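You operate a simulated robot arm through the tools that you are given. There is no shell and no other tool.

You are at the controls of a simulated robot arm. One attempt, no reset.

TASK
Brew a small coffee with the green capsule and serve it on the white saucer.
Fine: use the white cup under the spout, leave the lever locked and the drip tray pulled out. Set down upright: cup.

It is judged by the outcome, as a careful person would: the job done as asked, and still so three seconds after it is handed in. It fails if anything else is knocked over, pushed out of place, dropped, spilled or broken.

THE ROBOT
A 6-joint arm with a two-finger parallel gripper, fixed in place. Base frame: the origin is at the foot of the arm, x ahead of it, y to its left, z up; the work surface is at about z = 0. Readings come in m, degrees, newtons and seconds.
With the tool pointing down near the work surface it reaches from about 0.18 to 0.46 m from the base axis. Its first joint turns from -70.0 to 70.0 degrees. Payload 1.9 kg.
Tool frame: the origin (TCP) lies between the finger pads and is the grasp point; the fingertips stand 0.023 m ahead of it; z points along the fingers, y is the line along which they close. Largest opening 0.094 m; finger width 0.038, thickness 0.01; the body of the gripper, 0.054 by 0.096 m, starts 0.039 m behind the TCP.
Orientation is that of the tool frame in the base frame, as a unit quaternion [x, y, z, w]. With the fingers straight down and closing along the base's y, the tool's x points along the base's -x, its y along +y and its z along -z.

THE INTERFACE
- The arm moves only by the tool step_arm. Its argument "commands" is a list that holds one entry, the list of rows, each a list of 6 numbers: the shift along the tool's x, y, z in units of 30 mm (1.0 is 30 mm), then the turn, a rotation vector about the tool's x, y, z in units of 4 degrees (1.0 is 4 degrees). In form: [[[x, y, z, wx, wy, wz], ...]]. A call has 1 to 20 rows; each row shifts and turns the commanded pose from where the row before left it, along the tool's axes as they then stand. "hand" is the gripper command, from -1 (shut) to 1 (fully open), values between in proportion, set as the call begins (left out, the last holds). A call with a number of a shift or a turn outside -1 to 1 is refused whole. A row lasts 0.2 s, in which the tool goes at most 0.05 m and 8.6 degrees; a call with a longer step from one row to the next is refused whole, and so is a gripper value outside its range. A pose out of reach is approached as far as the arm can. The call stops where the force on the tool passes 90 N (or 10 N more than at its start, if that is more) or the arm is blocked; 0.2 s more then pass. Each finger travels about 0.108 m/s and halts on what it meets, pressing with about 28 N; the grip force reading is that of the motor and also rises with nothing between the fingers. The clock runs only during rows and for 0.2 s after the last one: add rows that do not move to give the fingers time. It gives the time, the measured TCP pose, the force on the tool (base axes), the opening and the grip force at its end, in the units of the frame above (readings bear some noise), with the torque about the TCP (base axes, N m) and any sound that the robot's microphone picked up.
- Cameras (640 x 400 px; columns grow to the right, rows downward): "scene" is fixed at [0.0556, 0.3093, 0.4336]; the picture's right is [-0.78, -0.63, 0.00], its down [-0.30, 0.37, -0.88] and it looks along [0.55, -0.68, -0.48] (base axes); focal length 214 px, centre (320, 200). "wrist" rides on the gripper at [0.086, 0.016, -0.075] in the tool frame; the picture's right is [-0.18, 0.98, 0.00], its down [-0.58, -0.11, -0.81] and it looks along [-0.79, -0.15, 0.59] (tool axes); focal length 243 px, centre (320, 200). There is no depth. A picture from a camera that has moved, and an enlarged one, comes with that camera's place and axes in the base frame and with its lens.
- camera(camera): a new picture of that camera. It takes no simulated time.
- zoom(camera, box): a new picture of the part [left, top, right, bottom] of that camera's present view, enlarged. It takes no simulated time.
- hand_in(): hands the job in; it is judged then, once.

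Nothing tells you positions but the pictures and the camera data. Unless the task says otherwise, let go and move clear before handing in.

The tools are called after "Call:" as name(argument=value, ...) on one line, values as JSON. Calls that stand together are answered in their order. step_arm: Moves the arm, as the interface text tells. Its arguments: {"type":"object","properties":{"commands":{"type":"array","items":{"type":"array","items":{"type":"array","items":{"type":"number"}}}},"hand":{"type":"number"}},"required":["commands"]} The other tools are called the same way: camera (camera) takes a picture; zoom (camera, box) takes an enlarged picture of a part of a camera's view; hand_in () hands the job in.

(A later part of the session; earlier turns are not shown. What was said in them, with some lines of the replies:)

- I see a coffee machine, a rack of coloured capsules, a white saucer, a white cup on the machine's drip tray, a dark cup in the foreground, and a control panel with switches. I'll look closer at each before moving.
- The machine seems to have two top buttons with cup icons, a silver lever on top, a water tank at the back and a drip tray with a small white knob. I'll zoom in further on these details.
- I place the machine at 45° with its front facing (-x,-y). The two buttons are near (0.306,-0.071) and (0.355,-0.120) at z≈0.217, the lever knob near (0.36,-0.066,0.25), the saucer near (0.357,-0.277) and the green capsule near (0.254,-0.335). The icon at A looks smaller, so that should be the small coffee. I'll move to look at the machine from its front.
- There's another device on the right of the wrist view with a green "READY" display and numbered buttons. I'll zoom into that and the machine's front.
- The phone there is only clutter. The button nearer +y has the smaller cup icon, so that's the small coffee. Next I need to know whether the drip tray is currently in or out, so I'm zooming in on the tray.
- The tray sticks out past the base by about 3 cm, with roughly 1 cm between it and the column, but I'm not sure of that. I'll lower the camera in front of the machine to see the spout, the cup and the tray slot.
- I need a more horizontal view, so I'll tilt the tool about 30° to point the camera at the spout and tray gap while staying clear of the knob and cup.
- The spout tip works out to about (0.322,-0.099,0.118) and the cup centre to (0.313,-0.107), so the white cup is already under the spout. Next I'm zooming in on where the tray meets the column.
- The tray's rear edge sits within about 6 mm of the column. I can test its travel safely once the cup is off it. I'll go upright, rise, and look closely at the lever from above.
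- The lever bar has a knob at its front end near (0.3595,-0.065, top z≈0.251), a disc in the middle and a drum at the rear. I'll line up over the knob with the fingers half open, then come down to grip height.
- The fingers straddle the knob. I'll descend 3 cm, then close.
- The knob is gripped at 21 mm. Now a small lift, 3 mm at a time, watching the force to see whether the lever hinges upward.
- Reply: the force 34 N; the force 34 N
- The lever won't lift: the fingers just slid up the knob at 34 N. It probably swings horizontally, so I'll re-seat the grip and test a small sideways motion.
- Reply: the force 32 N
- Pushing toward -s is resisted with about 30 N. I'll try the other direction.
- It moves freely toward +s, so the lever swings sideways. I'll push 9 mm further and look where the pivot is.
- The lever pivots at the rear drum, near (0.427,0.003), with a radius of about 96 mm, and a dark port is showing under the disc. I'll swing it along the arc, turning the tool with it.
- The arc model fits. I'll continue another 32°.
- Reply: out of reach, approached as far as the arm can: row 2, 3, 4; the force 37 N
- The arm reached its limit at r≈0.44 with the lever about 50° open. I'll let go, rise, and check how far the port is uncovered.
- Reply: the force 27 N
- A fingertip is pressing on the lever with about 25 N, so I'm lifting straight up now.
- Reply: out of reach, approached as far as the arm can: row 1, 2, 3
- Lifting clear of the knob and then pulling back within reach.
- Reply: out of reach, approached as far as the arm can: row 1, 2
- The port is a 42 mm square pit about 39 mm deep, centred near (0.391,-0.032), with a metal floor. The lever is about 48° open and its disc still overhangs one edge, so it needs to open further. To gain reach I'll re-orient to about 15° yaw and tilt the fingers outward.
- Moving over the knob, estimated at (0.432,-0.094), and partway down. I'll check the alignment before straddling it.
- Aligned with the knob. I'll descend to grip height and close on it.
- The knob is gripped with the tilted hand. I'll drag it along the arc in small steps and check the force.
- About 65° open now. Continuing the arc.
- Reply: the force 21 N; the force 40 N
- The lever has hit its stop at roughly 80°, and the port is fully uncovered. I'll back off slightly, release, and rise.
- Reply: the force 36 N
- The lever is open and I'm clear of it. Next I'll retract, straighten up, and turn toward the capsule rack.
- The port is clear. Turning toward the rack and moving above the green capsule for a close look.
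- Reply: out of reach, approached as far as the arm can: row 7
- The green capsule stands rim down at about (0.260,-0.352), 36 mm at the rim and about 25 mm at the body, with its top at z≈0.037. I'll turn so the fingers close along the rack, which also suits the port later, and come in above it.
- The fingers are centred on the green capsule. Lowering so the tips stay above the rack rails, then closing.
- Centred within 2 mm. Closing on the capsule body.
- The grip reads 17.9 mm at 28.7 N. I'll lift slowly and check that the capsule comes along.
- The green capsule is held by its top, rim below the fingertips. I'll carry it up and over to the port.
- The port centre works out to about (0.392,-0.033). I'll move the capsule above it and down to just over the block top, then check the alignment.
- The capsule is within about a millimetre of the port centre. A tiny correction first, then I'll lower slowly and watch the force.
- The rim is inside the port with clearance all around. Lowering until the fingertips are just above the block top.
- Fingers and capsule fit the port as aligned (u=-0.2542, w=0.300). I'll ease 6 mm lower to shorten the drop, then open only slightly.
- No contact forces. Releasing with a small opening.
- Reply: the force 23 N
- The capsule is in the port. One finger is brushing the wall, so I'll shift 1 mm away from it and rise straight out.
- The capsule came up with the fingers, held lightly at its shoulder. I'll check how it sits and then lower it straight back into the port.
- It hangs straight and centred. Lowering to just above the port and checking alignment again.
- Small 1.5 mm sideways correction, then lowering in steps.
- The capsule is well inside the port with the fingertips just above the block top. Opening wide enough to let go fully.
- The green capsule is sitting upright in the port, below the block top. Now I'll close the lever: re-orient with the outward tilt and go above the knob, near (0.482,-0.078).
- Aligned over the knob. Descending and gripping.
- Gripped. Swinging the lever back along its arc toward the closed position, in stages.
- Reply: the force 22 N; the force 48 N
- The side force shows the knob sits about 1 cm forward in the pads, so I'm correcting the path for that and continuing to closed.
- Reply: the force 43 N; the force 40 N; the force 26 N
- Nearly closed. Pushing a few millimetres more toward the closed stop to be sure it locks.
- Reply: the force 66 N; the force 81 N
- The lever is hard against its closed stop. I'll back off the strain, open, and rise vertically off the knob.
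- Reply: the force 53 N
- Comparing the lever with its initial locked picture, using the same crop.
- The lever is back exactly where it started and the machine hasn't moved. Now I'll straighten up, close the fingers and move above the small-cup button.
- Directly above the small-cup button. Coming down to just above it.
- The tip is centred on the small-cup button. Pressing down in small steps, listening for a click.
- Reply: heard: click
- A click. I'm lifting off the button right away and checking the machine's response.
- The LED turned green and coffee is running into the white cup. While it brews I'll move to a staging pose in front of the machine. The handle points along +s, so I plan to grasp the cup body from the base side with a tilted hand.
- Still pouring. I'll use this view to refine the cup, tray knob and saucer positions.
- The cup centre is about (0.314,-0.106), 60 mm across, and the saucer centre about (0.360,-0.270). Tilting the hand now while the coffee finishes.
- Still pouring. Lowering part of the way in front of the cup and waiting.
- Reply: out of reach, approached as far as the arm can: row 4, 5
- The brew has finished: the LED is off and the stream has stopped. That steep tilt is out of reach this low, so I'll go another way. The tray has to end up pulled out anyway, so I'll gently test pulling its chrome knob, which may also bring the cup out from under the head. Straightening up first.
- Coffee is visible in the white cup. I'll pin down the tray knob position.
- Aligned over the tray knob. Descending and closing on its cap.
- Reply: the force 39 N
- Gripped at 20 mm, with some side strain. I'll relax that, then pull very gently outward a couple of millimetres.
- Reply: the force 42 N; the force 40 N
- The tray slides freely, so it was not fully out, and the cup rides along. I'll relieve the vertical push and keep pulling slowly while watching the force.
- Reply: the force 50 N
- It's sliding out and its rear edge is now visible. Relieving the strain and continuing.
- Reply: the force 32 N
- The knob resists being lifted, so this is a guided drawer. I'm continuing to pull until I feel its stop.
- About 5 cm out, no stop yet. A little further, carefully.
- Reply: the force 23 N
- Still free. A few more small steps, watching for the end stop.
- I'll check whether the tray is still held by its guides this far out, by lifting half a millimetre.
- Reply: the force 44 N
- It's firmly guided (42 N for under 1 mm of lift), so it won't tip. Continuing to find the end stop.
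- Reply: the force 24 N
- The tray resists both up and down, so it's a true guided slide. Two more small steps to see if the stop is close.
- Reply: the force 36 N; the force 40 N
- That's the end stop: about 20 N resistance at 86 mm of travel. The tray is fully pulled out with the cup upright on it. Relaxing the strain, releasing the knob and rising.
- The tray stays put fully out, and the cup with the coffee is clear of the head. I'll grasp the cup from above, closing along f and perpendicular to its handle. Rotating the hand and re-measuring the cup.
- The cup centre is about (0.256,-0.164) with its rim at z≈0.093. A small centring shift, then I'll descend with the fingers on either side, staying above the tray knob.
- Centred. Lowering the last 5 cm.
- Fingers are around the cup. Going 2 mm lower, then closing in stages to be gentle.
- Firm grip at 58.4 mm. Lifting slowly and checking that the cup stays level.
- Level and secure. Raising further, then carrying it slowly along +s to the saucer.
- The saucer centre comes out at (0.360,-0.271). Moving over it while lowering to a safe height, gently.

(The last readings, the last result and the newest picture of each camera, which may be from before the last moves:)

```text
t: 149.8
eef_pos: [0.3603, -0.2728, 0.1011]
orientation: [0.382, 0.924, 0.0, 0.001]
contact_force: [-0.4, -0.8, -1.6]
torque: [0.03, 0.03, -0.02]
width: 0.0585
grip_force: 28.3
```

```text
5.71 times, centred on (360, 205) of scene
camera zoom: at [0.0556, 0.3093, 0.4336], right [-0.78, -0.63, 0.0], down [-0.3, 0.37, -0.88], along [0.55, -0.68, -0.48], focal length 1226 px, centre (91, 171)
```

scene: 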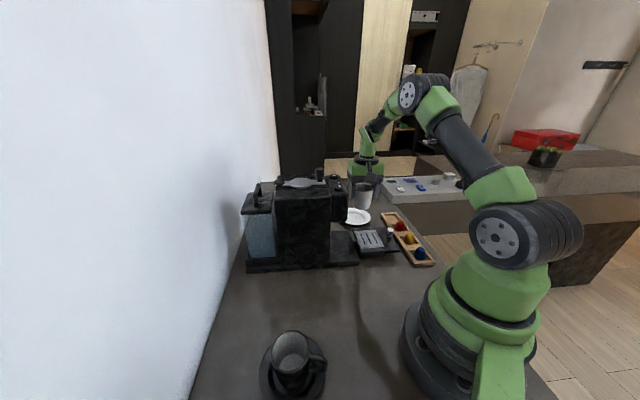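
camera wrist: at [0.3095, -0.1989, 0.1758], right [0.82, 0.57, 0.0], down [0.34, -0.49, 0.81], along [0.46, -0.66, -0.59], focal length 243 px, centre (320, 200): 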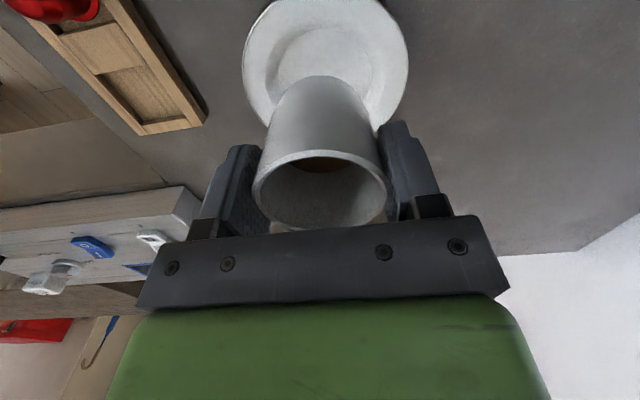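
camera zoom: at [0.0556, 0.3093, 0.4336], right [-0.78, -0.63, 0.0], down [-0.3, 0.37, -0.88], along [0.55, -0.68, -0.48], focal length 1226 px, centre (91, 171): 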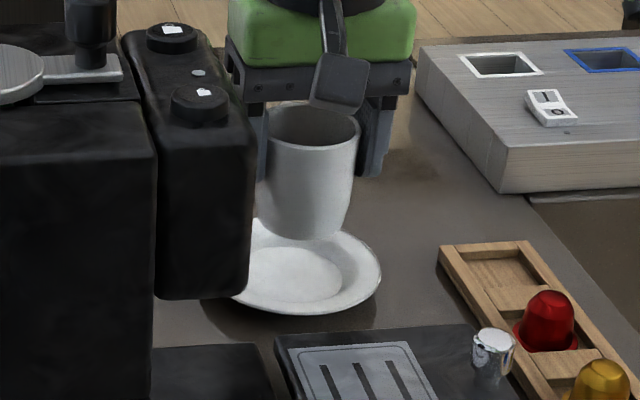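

Call:
zoom(camera="wrist", box=[220, 0, 430, 140])

```text
2.86 times, centred on (325, 70) of wrist
camera zoom: at [0.3095, -0.1989, 0.1758], right [0.82, 0.57, 0.0], down [0.34, -0.49, 0.81], along [0.46, -0.66, -0.59], focal length 693 px, centre (306, 571)
```

zoom: 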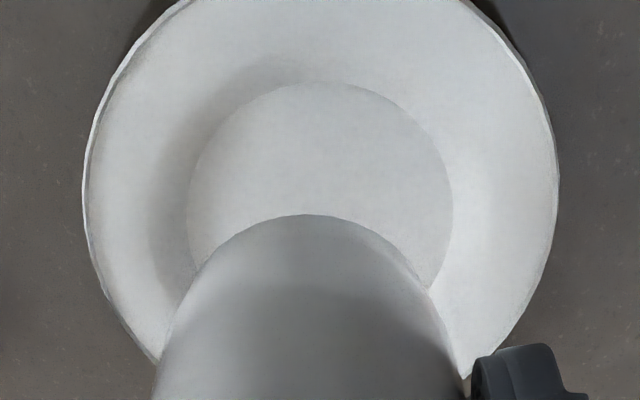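

The cup is nearly centred over the saucer. A 3 mm correction, then I'll lower slowly toward the well.

Call:
step_arm(commands=[[[0, 0.11, 0, 0, 0, 0], [0, 0, 0.2, 0, 0, 0], [0, 0, 0.25, 0, 0, 0], [0, 0, 0.25, 0, 0, 0], [0, 0, 0.25, 0, 0, 0], [0, 0, 0.15, 0, 0, 0], [0, 0, 0, 0, 0, 0]]])

Call:
zoom(camera="scene", box=[320, 170, 400, 240])

Call:
camera(camera="wrist")

```text
t: 151.4
eef_pos: [0.3639, -0.2699, 0.0667]
orientation: [0.381, 0.925, -0.001, 0.002]
contact_force: [0.6, 0.1, -2.9]
torque: [-0.01, 0.04, 0.01]
width: 0.0585
grip_force: 27.2
```

```text
5.71 times, centred on (360, 205) of scene
camera zoom: at [0.0556, 0.3093, 0.4336], right [-0.78, -0.63, 0.0], down [-0.3, 0.37, -0.88], along [0.55, -0.68, -0.48], focal length 1226 px, centre (91, 171)
```

zoom: 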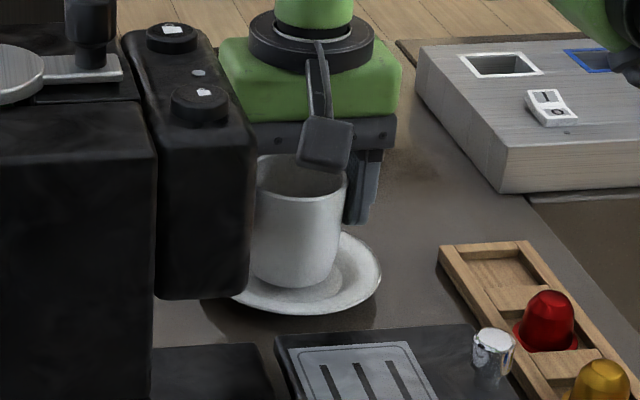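

```text
taken
camera wrist: at [0.3125, -0.1961, 0.1421], right [0.82, 0.57, 0.0], down [0.33, -0.49, 0.81], along [0.46, -0.66, -0.59], focal length 243 px, centre (320, 200)
```

wrist: 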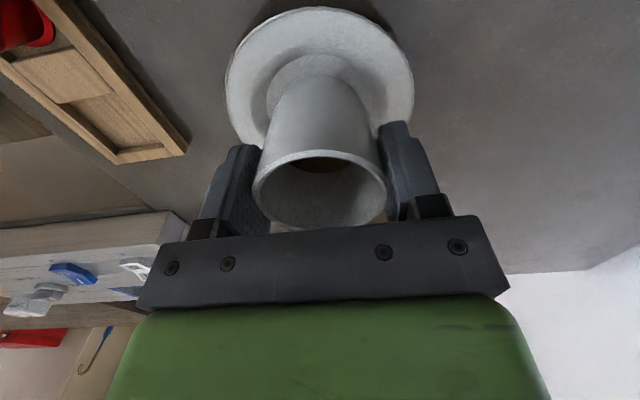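

The cup is centred over the well, a few millimetres above it. Lowering in 2 mm steps until I feel contact.

Call:
step_arm(commands=[[[0, 0, 0.07, 0, 0, 0], [0, 0, 0, 0, 0, 0]]])

Call:
step_arm(commands=[[[0, 0, 0.07, 0, 0, 0], [0, 0, 0, 0, 0, 0]]])

Call:
step_arm(commands=[[[0, 0, 0.05, 0, 0, 0], [0, 0, 0, 0, 0, 0]]])

```text
t: 152.0
eef_pos: [0.3631, -0.269, 0.0649]
orientation: [0.381, 0.924, 0.0, 0.0]
contact_force: [-0.1, 0.0, -1.3]
torque: [0.03, 0.04, 0.0]
width: 0.0583
grip_force: 27.7
```

```text
t: 152.6
eef_pos: [0.3633, -0.27, 0.0642]
orientation: [0.381, 0.925, -0.001, 0.001]
contact_force: [0.2, 0.2, -1.6]
torque: [0.01, 0.03, 0.02]
width: 0.0586
grip_force: 28.1
```

```text
t: 153.2
eef_pos: [0.3644, -0.2692, 0.0622]
orientation: [0.381, 0.924, 0.0, 0.0]
contact_force: [0.7, 0.6, -1.9]
torque: [0.0, -0.01, 0.02]
width: 0.0583
grip_force: 27.8
```

Call:
step_arm(commands=[[[0, 0, 0.04, 0, 0, 0], [0, 0, 0, 0, 0, 0]]])

Call:
step_arm(commands=[[[0, 0, 0.04, 0, 0, 0], [0, 0, 0, 0, 0, 0]]])

Call:
zoom(camera="scene", box=[320, 170, 400, 240])

```text
t: 153.8
eef_pos: [0.3626, -0.2698, 0.0615]
orientation: [0.381, 0.924, -0.001, 0.002]
contact_force: [-2.3, 2.3, 13.8]
torque: [0.16, 0.13, -0.01]
width: 0.0583
grip_force: 28.2
```

```text
t: 154.4
eef_pos: [0.3628, -0.2702, 0.061]
orientation: [0.381, 0.925, 0.0, 0.002]
contact_force: [3.1, -1.6, 18.5]
torque: [-0.1, -0.18, -0.02]
width: 0.0585
grip_force: 28.7
```

```text
5.71 times, centred on (360, 205) of scene
camera zoom: at [0.0555, 0.3093, 0.4336], right [-0.78, -0.63, 0.0], down [-0.3, 0.37, -0.88], along [0.55, -0.68, -0.48], focal length 1226 px, centre (91, 171)
```

zoom: 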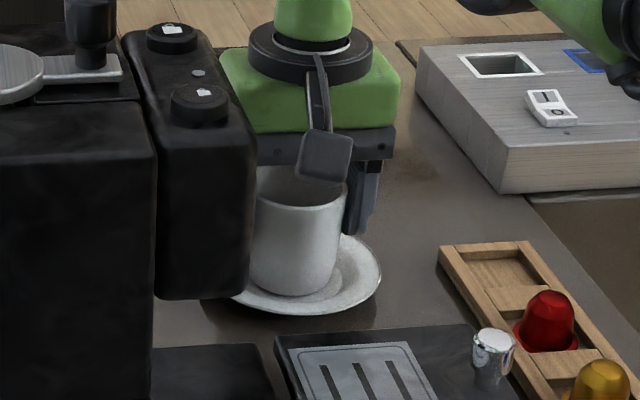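

Contact: the cup is standing on the saucer. Easing the pressure, then opening gently.

Call:
step_arm(commands=[[[0, 0, -0.02, 0, 0, 0], [0, 0, 0, 0, 0, 0]]])

Call:
step_arm(commands=[[[0, 0, 0, 0, 0, 0], [0, 0, 0, 0, 0, 0]]], hand=0.4)

Call:
step_arm(commands=[[[0, 0, 0, 0, 0, 0], [0, 0, 0, 0, 0, 0]]], hand=0.75)

Call:
camera(camera="wrist")

Call:
zoom(camera="scene", box=[320, 170, 400, 240])

```text
t: 155.0
eef_pos: [0.362, -0.269, 0.0604]
orientation: [0.382, 0.924, 0.0, 0.001]
contact_force: [4.0, -2.7, 13.8]
torque: [-0.26, -0.24, 0.04]
width: 0.0586
grip_force: 28.5
```

```text
t: 155.6
eef_pos: [0.3631, -0.2688, 0.0602]
orientation: [0.382, 0.924, 0.0, -0.001]
contact_force: [0.7, -0.1, 0.4]
torque: [0.0, -0.01, -0.04]
width: 0.0658
grip_force: 0.0
```

```text
t: 156.2
eef_pos: [0.3632, -0.2695, 0.0591]
orientation: [0.381, 0.925, 0.0, 0.001]
contact_force: [0.3, 0.1, 0.4]
torque: [0.0, -0.01, 0.02]
width: 0.0822
grip_force: 0.0
```

```text
taken
camera wrist: at [0.3122, -0.1963, 0.1347], right [0.82, 0.57, 0.0], down [0.33, -0.49, 0.81], along [0.46, -0.66, -0.59], focal length 243 px, centre (320, 200)
```

wrist: 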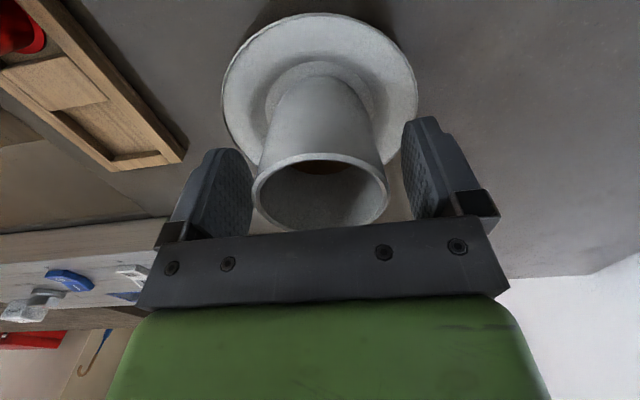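

```text
5.71 times, centred on (360, 205) of scene
camera zoom: at [0.0556, 0.3093, 0.4336], right [-0.78, -0.63, 0.0], down [-0.3, 0.37, -0.88], along [0.55, -0.68, -0.48], focal length 1226 px, centre (91, 171)
```

zoom: 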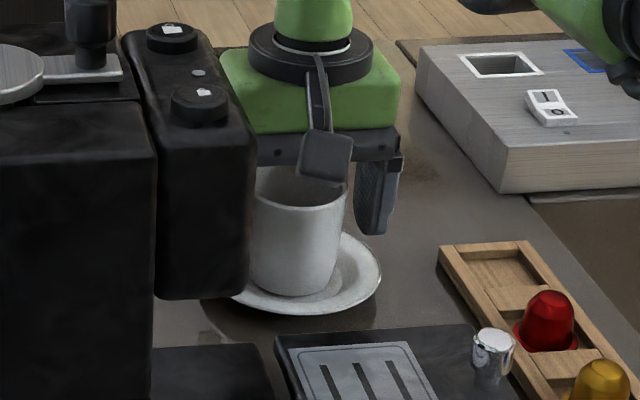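

Released, and the cup stands upright on the saucer. Rising straight up clear of the rim, then backing away toward the base.

Call:
step_arm(commands=[[[0, 0, -0.3, 0, 0, 0], [0, 0, -0.4, 0, 0, 0], [0, 0, -0.6, 0, 0, 0], [0, 0, -0.3, 0, 0, 0], [0, 0, 0, 0, 0, 0]]])

Call:
step_arm(commands=[[[0.5, 0, -0.8, 0, 0, 0], [0.6, 0, -0.9, 0, 0, 0], [0.6, 0, -0.9, 0, 0, 0], [0.6, 0, -0.9, 0, 0, 0], [0.6, 0, -0.9, 0, 0, 0], [0, 0, 0, 0, 0, 0]]])

Call:
camera(camera="wrist")

Call:
camera(camera="scene")

Call:
zoom(camera="scene", box=[310, 180, 430, 270])

```text
t: 157.4
eef_pos: [0.3621, -0.2708, 0.1094]
orientation: [0.381, 0.924, 0.0, 0.001]
contact_force: [0.3, -0.1, -0.2]
torque: [0.0, 0.0, 0.03]
width: 0.0822
grip_force: 0.0
```

```text
t: 158.8
eef_pos: [0.2995, -0.208, 0.2403]
orientation: [0.381, 0.925, -0.001, 0.0]
contact_force: [-0.6, 0.9, -0.4]
torque: [0.03, 0.0, 0.02]
width: 0.0824
grip_force: 0.1
```

```text
taken
camera wrist: at [0.2496, -0.1335, 0.3145], right [0.82, 0.57, 0.0], down [0.34, -0.49, 0.81], along [0.46, -0.66, -0.59], focal length 243 px, centre (320, 200)
```

wrist: 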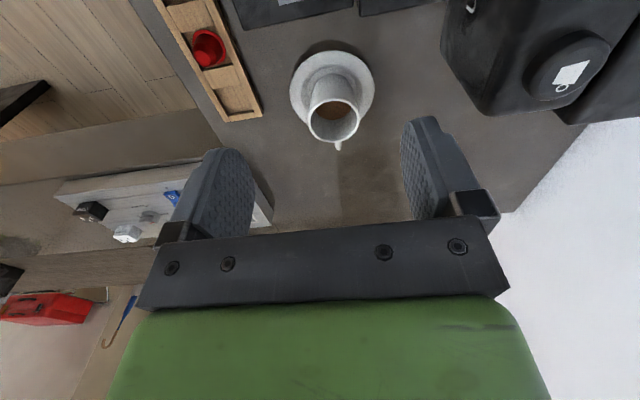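

```text
taken
```

scene: 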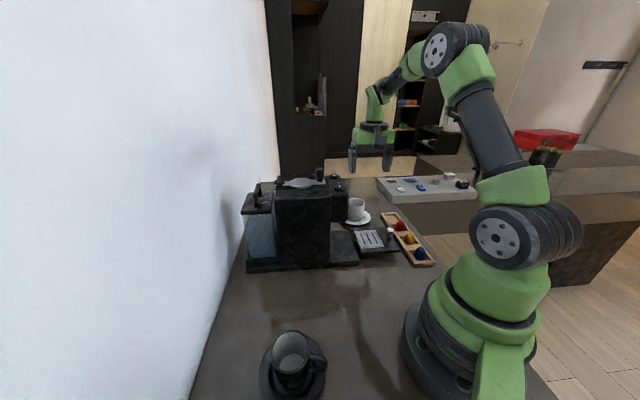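

```text
4.44 times, centred on (370, 225) of scene
camera zoom: at [0.0555, 0.3093, 0.4336], right [-0.78, -0.63, 0.0], down [-0.3, 0.37, -0.88], along [0.55, -0.68, -0.48], focal length 953 px, centre (98, 89)
```

zoom: 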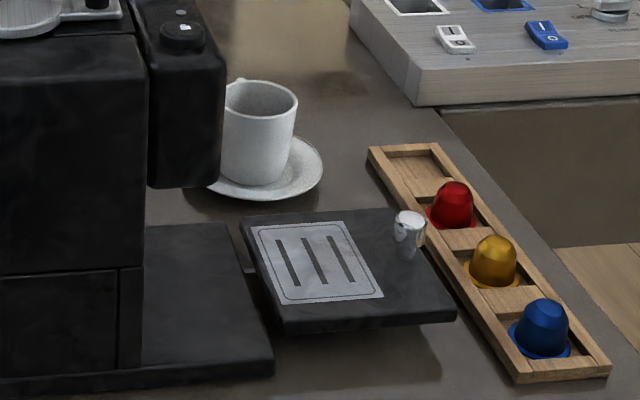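

The coffee cup is on the white saucer and the tray is fully out. Last checks on the cup, the lever and the rest of the scene before handing in.

Call:
zoom(camera="wrist", box=[270, 30, 400, 160])

Call:
zoom(camera="scene", box=[270, 165, 350, 205])

Call:
zoom(camera="scene", box=[230, 160, 390, 280])

```text
3.08 times, centred on (335, 95) of wrist
camera zoom: at [0.2496, -0.1335, 0.3145], right [0.82, 0.57, 0.0], down [0.34, -0.49, 0.81], along [0.46, -0.66, -0.59], focal length 746 px, centre (274, 523)
```

zoom: 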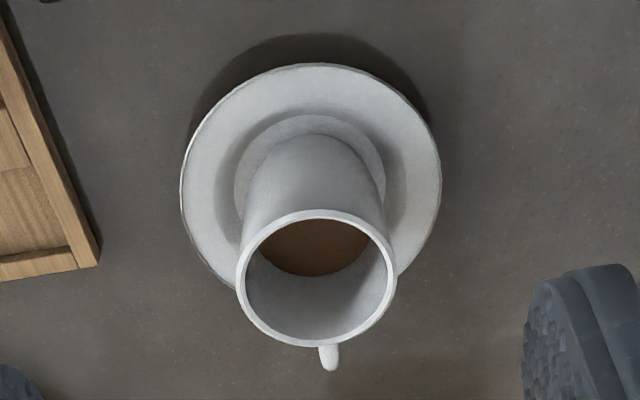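

```text
8.00 times, centred on (310, 185) of scene
camera zoom: at [0.0555, 0.3093, 0.4336], right [-0.78, -0.63, 0.0], down [-0.3, 0.37, -0.88], along [0.55, -0.68, -0.48], focal length 1716 px, centre (400, 320)
```

zoom: 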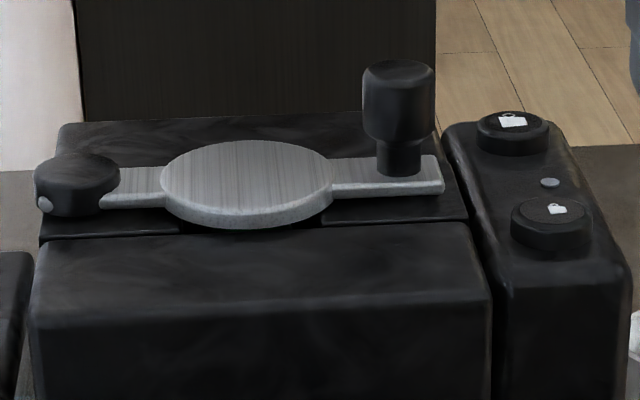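

```text
3.33 times, centred on (310, 220) of scene
camera zoom: at [0.0555, 0.3093, 0.4336], right [-0.78, -0.63, 0.0], down [-0.3, 0.37, -0.88], along [0.55, -0.68, -0.48], focal length 715 px, centre (353, 133)
```

zoom: 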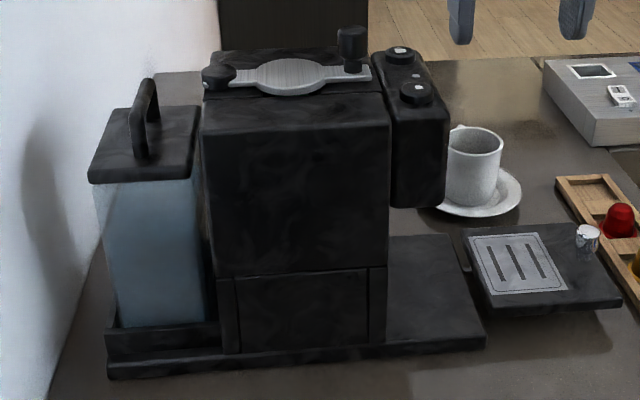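

The coffee is in the white cup, upright and centred on the white saucer. The lever is locked as at the start, the drip tray is fully pulled out, and nothing else has been disturbed. The arm is clear, so I'm handing in.

Call:
hand_in()

```text
The job is handed in.
```

The small coffee is brewed with the green capsule, and the white cup is standing upright on the white saucer. I've handed the job in; I don't have the judge's result.

- **Brew:** I loaded the green capsule and pressed the small-cup button. The light went green, coffee ran into the white cup under the spout, and the light went off when it finished.
- **Lever:** it is back in its locked position and matches the picture from the start.
- **Drip tray:** it was not pulled out at the start. I pulled it about 86 mm to its end stop with the filled cup on it, before moving the cup to the saucer.
- **Rest of the scene:** in the final pictures the machine, saucer, capsule rack and dark cup look undisturbed, and I saw no spills.

The capsule came back up with the fingers on the first attempt to drop it in. I lowered it again and it seated upright.
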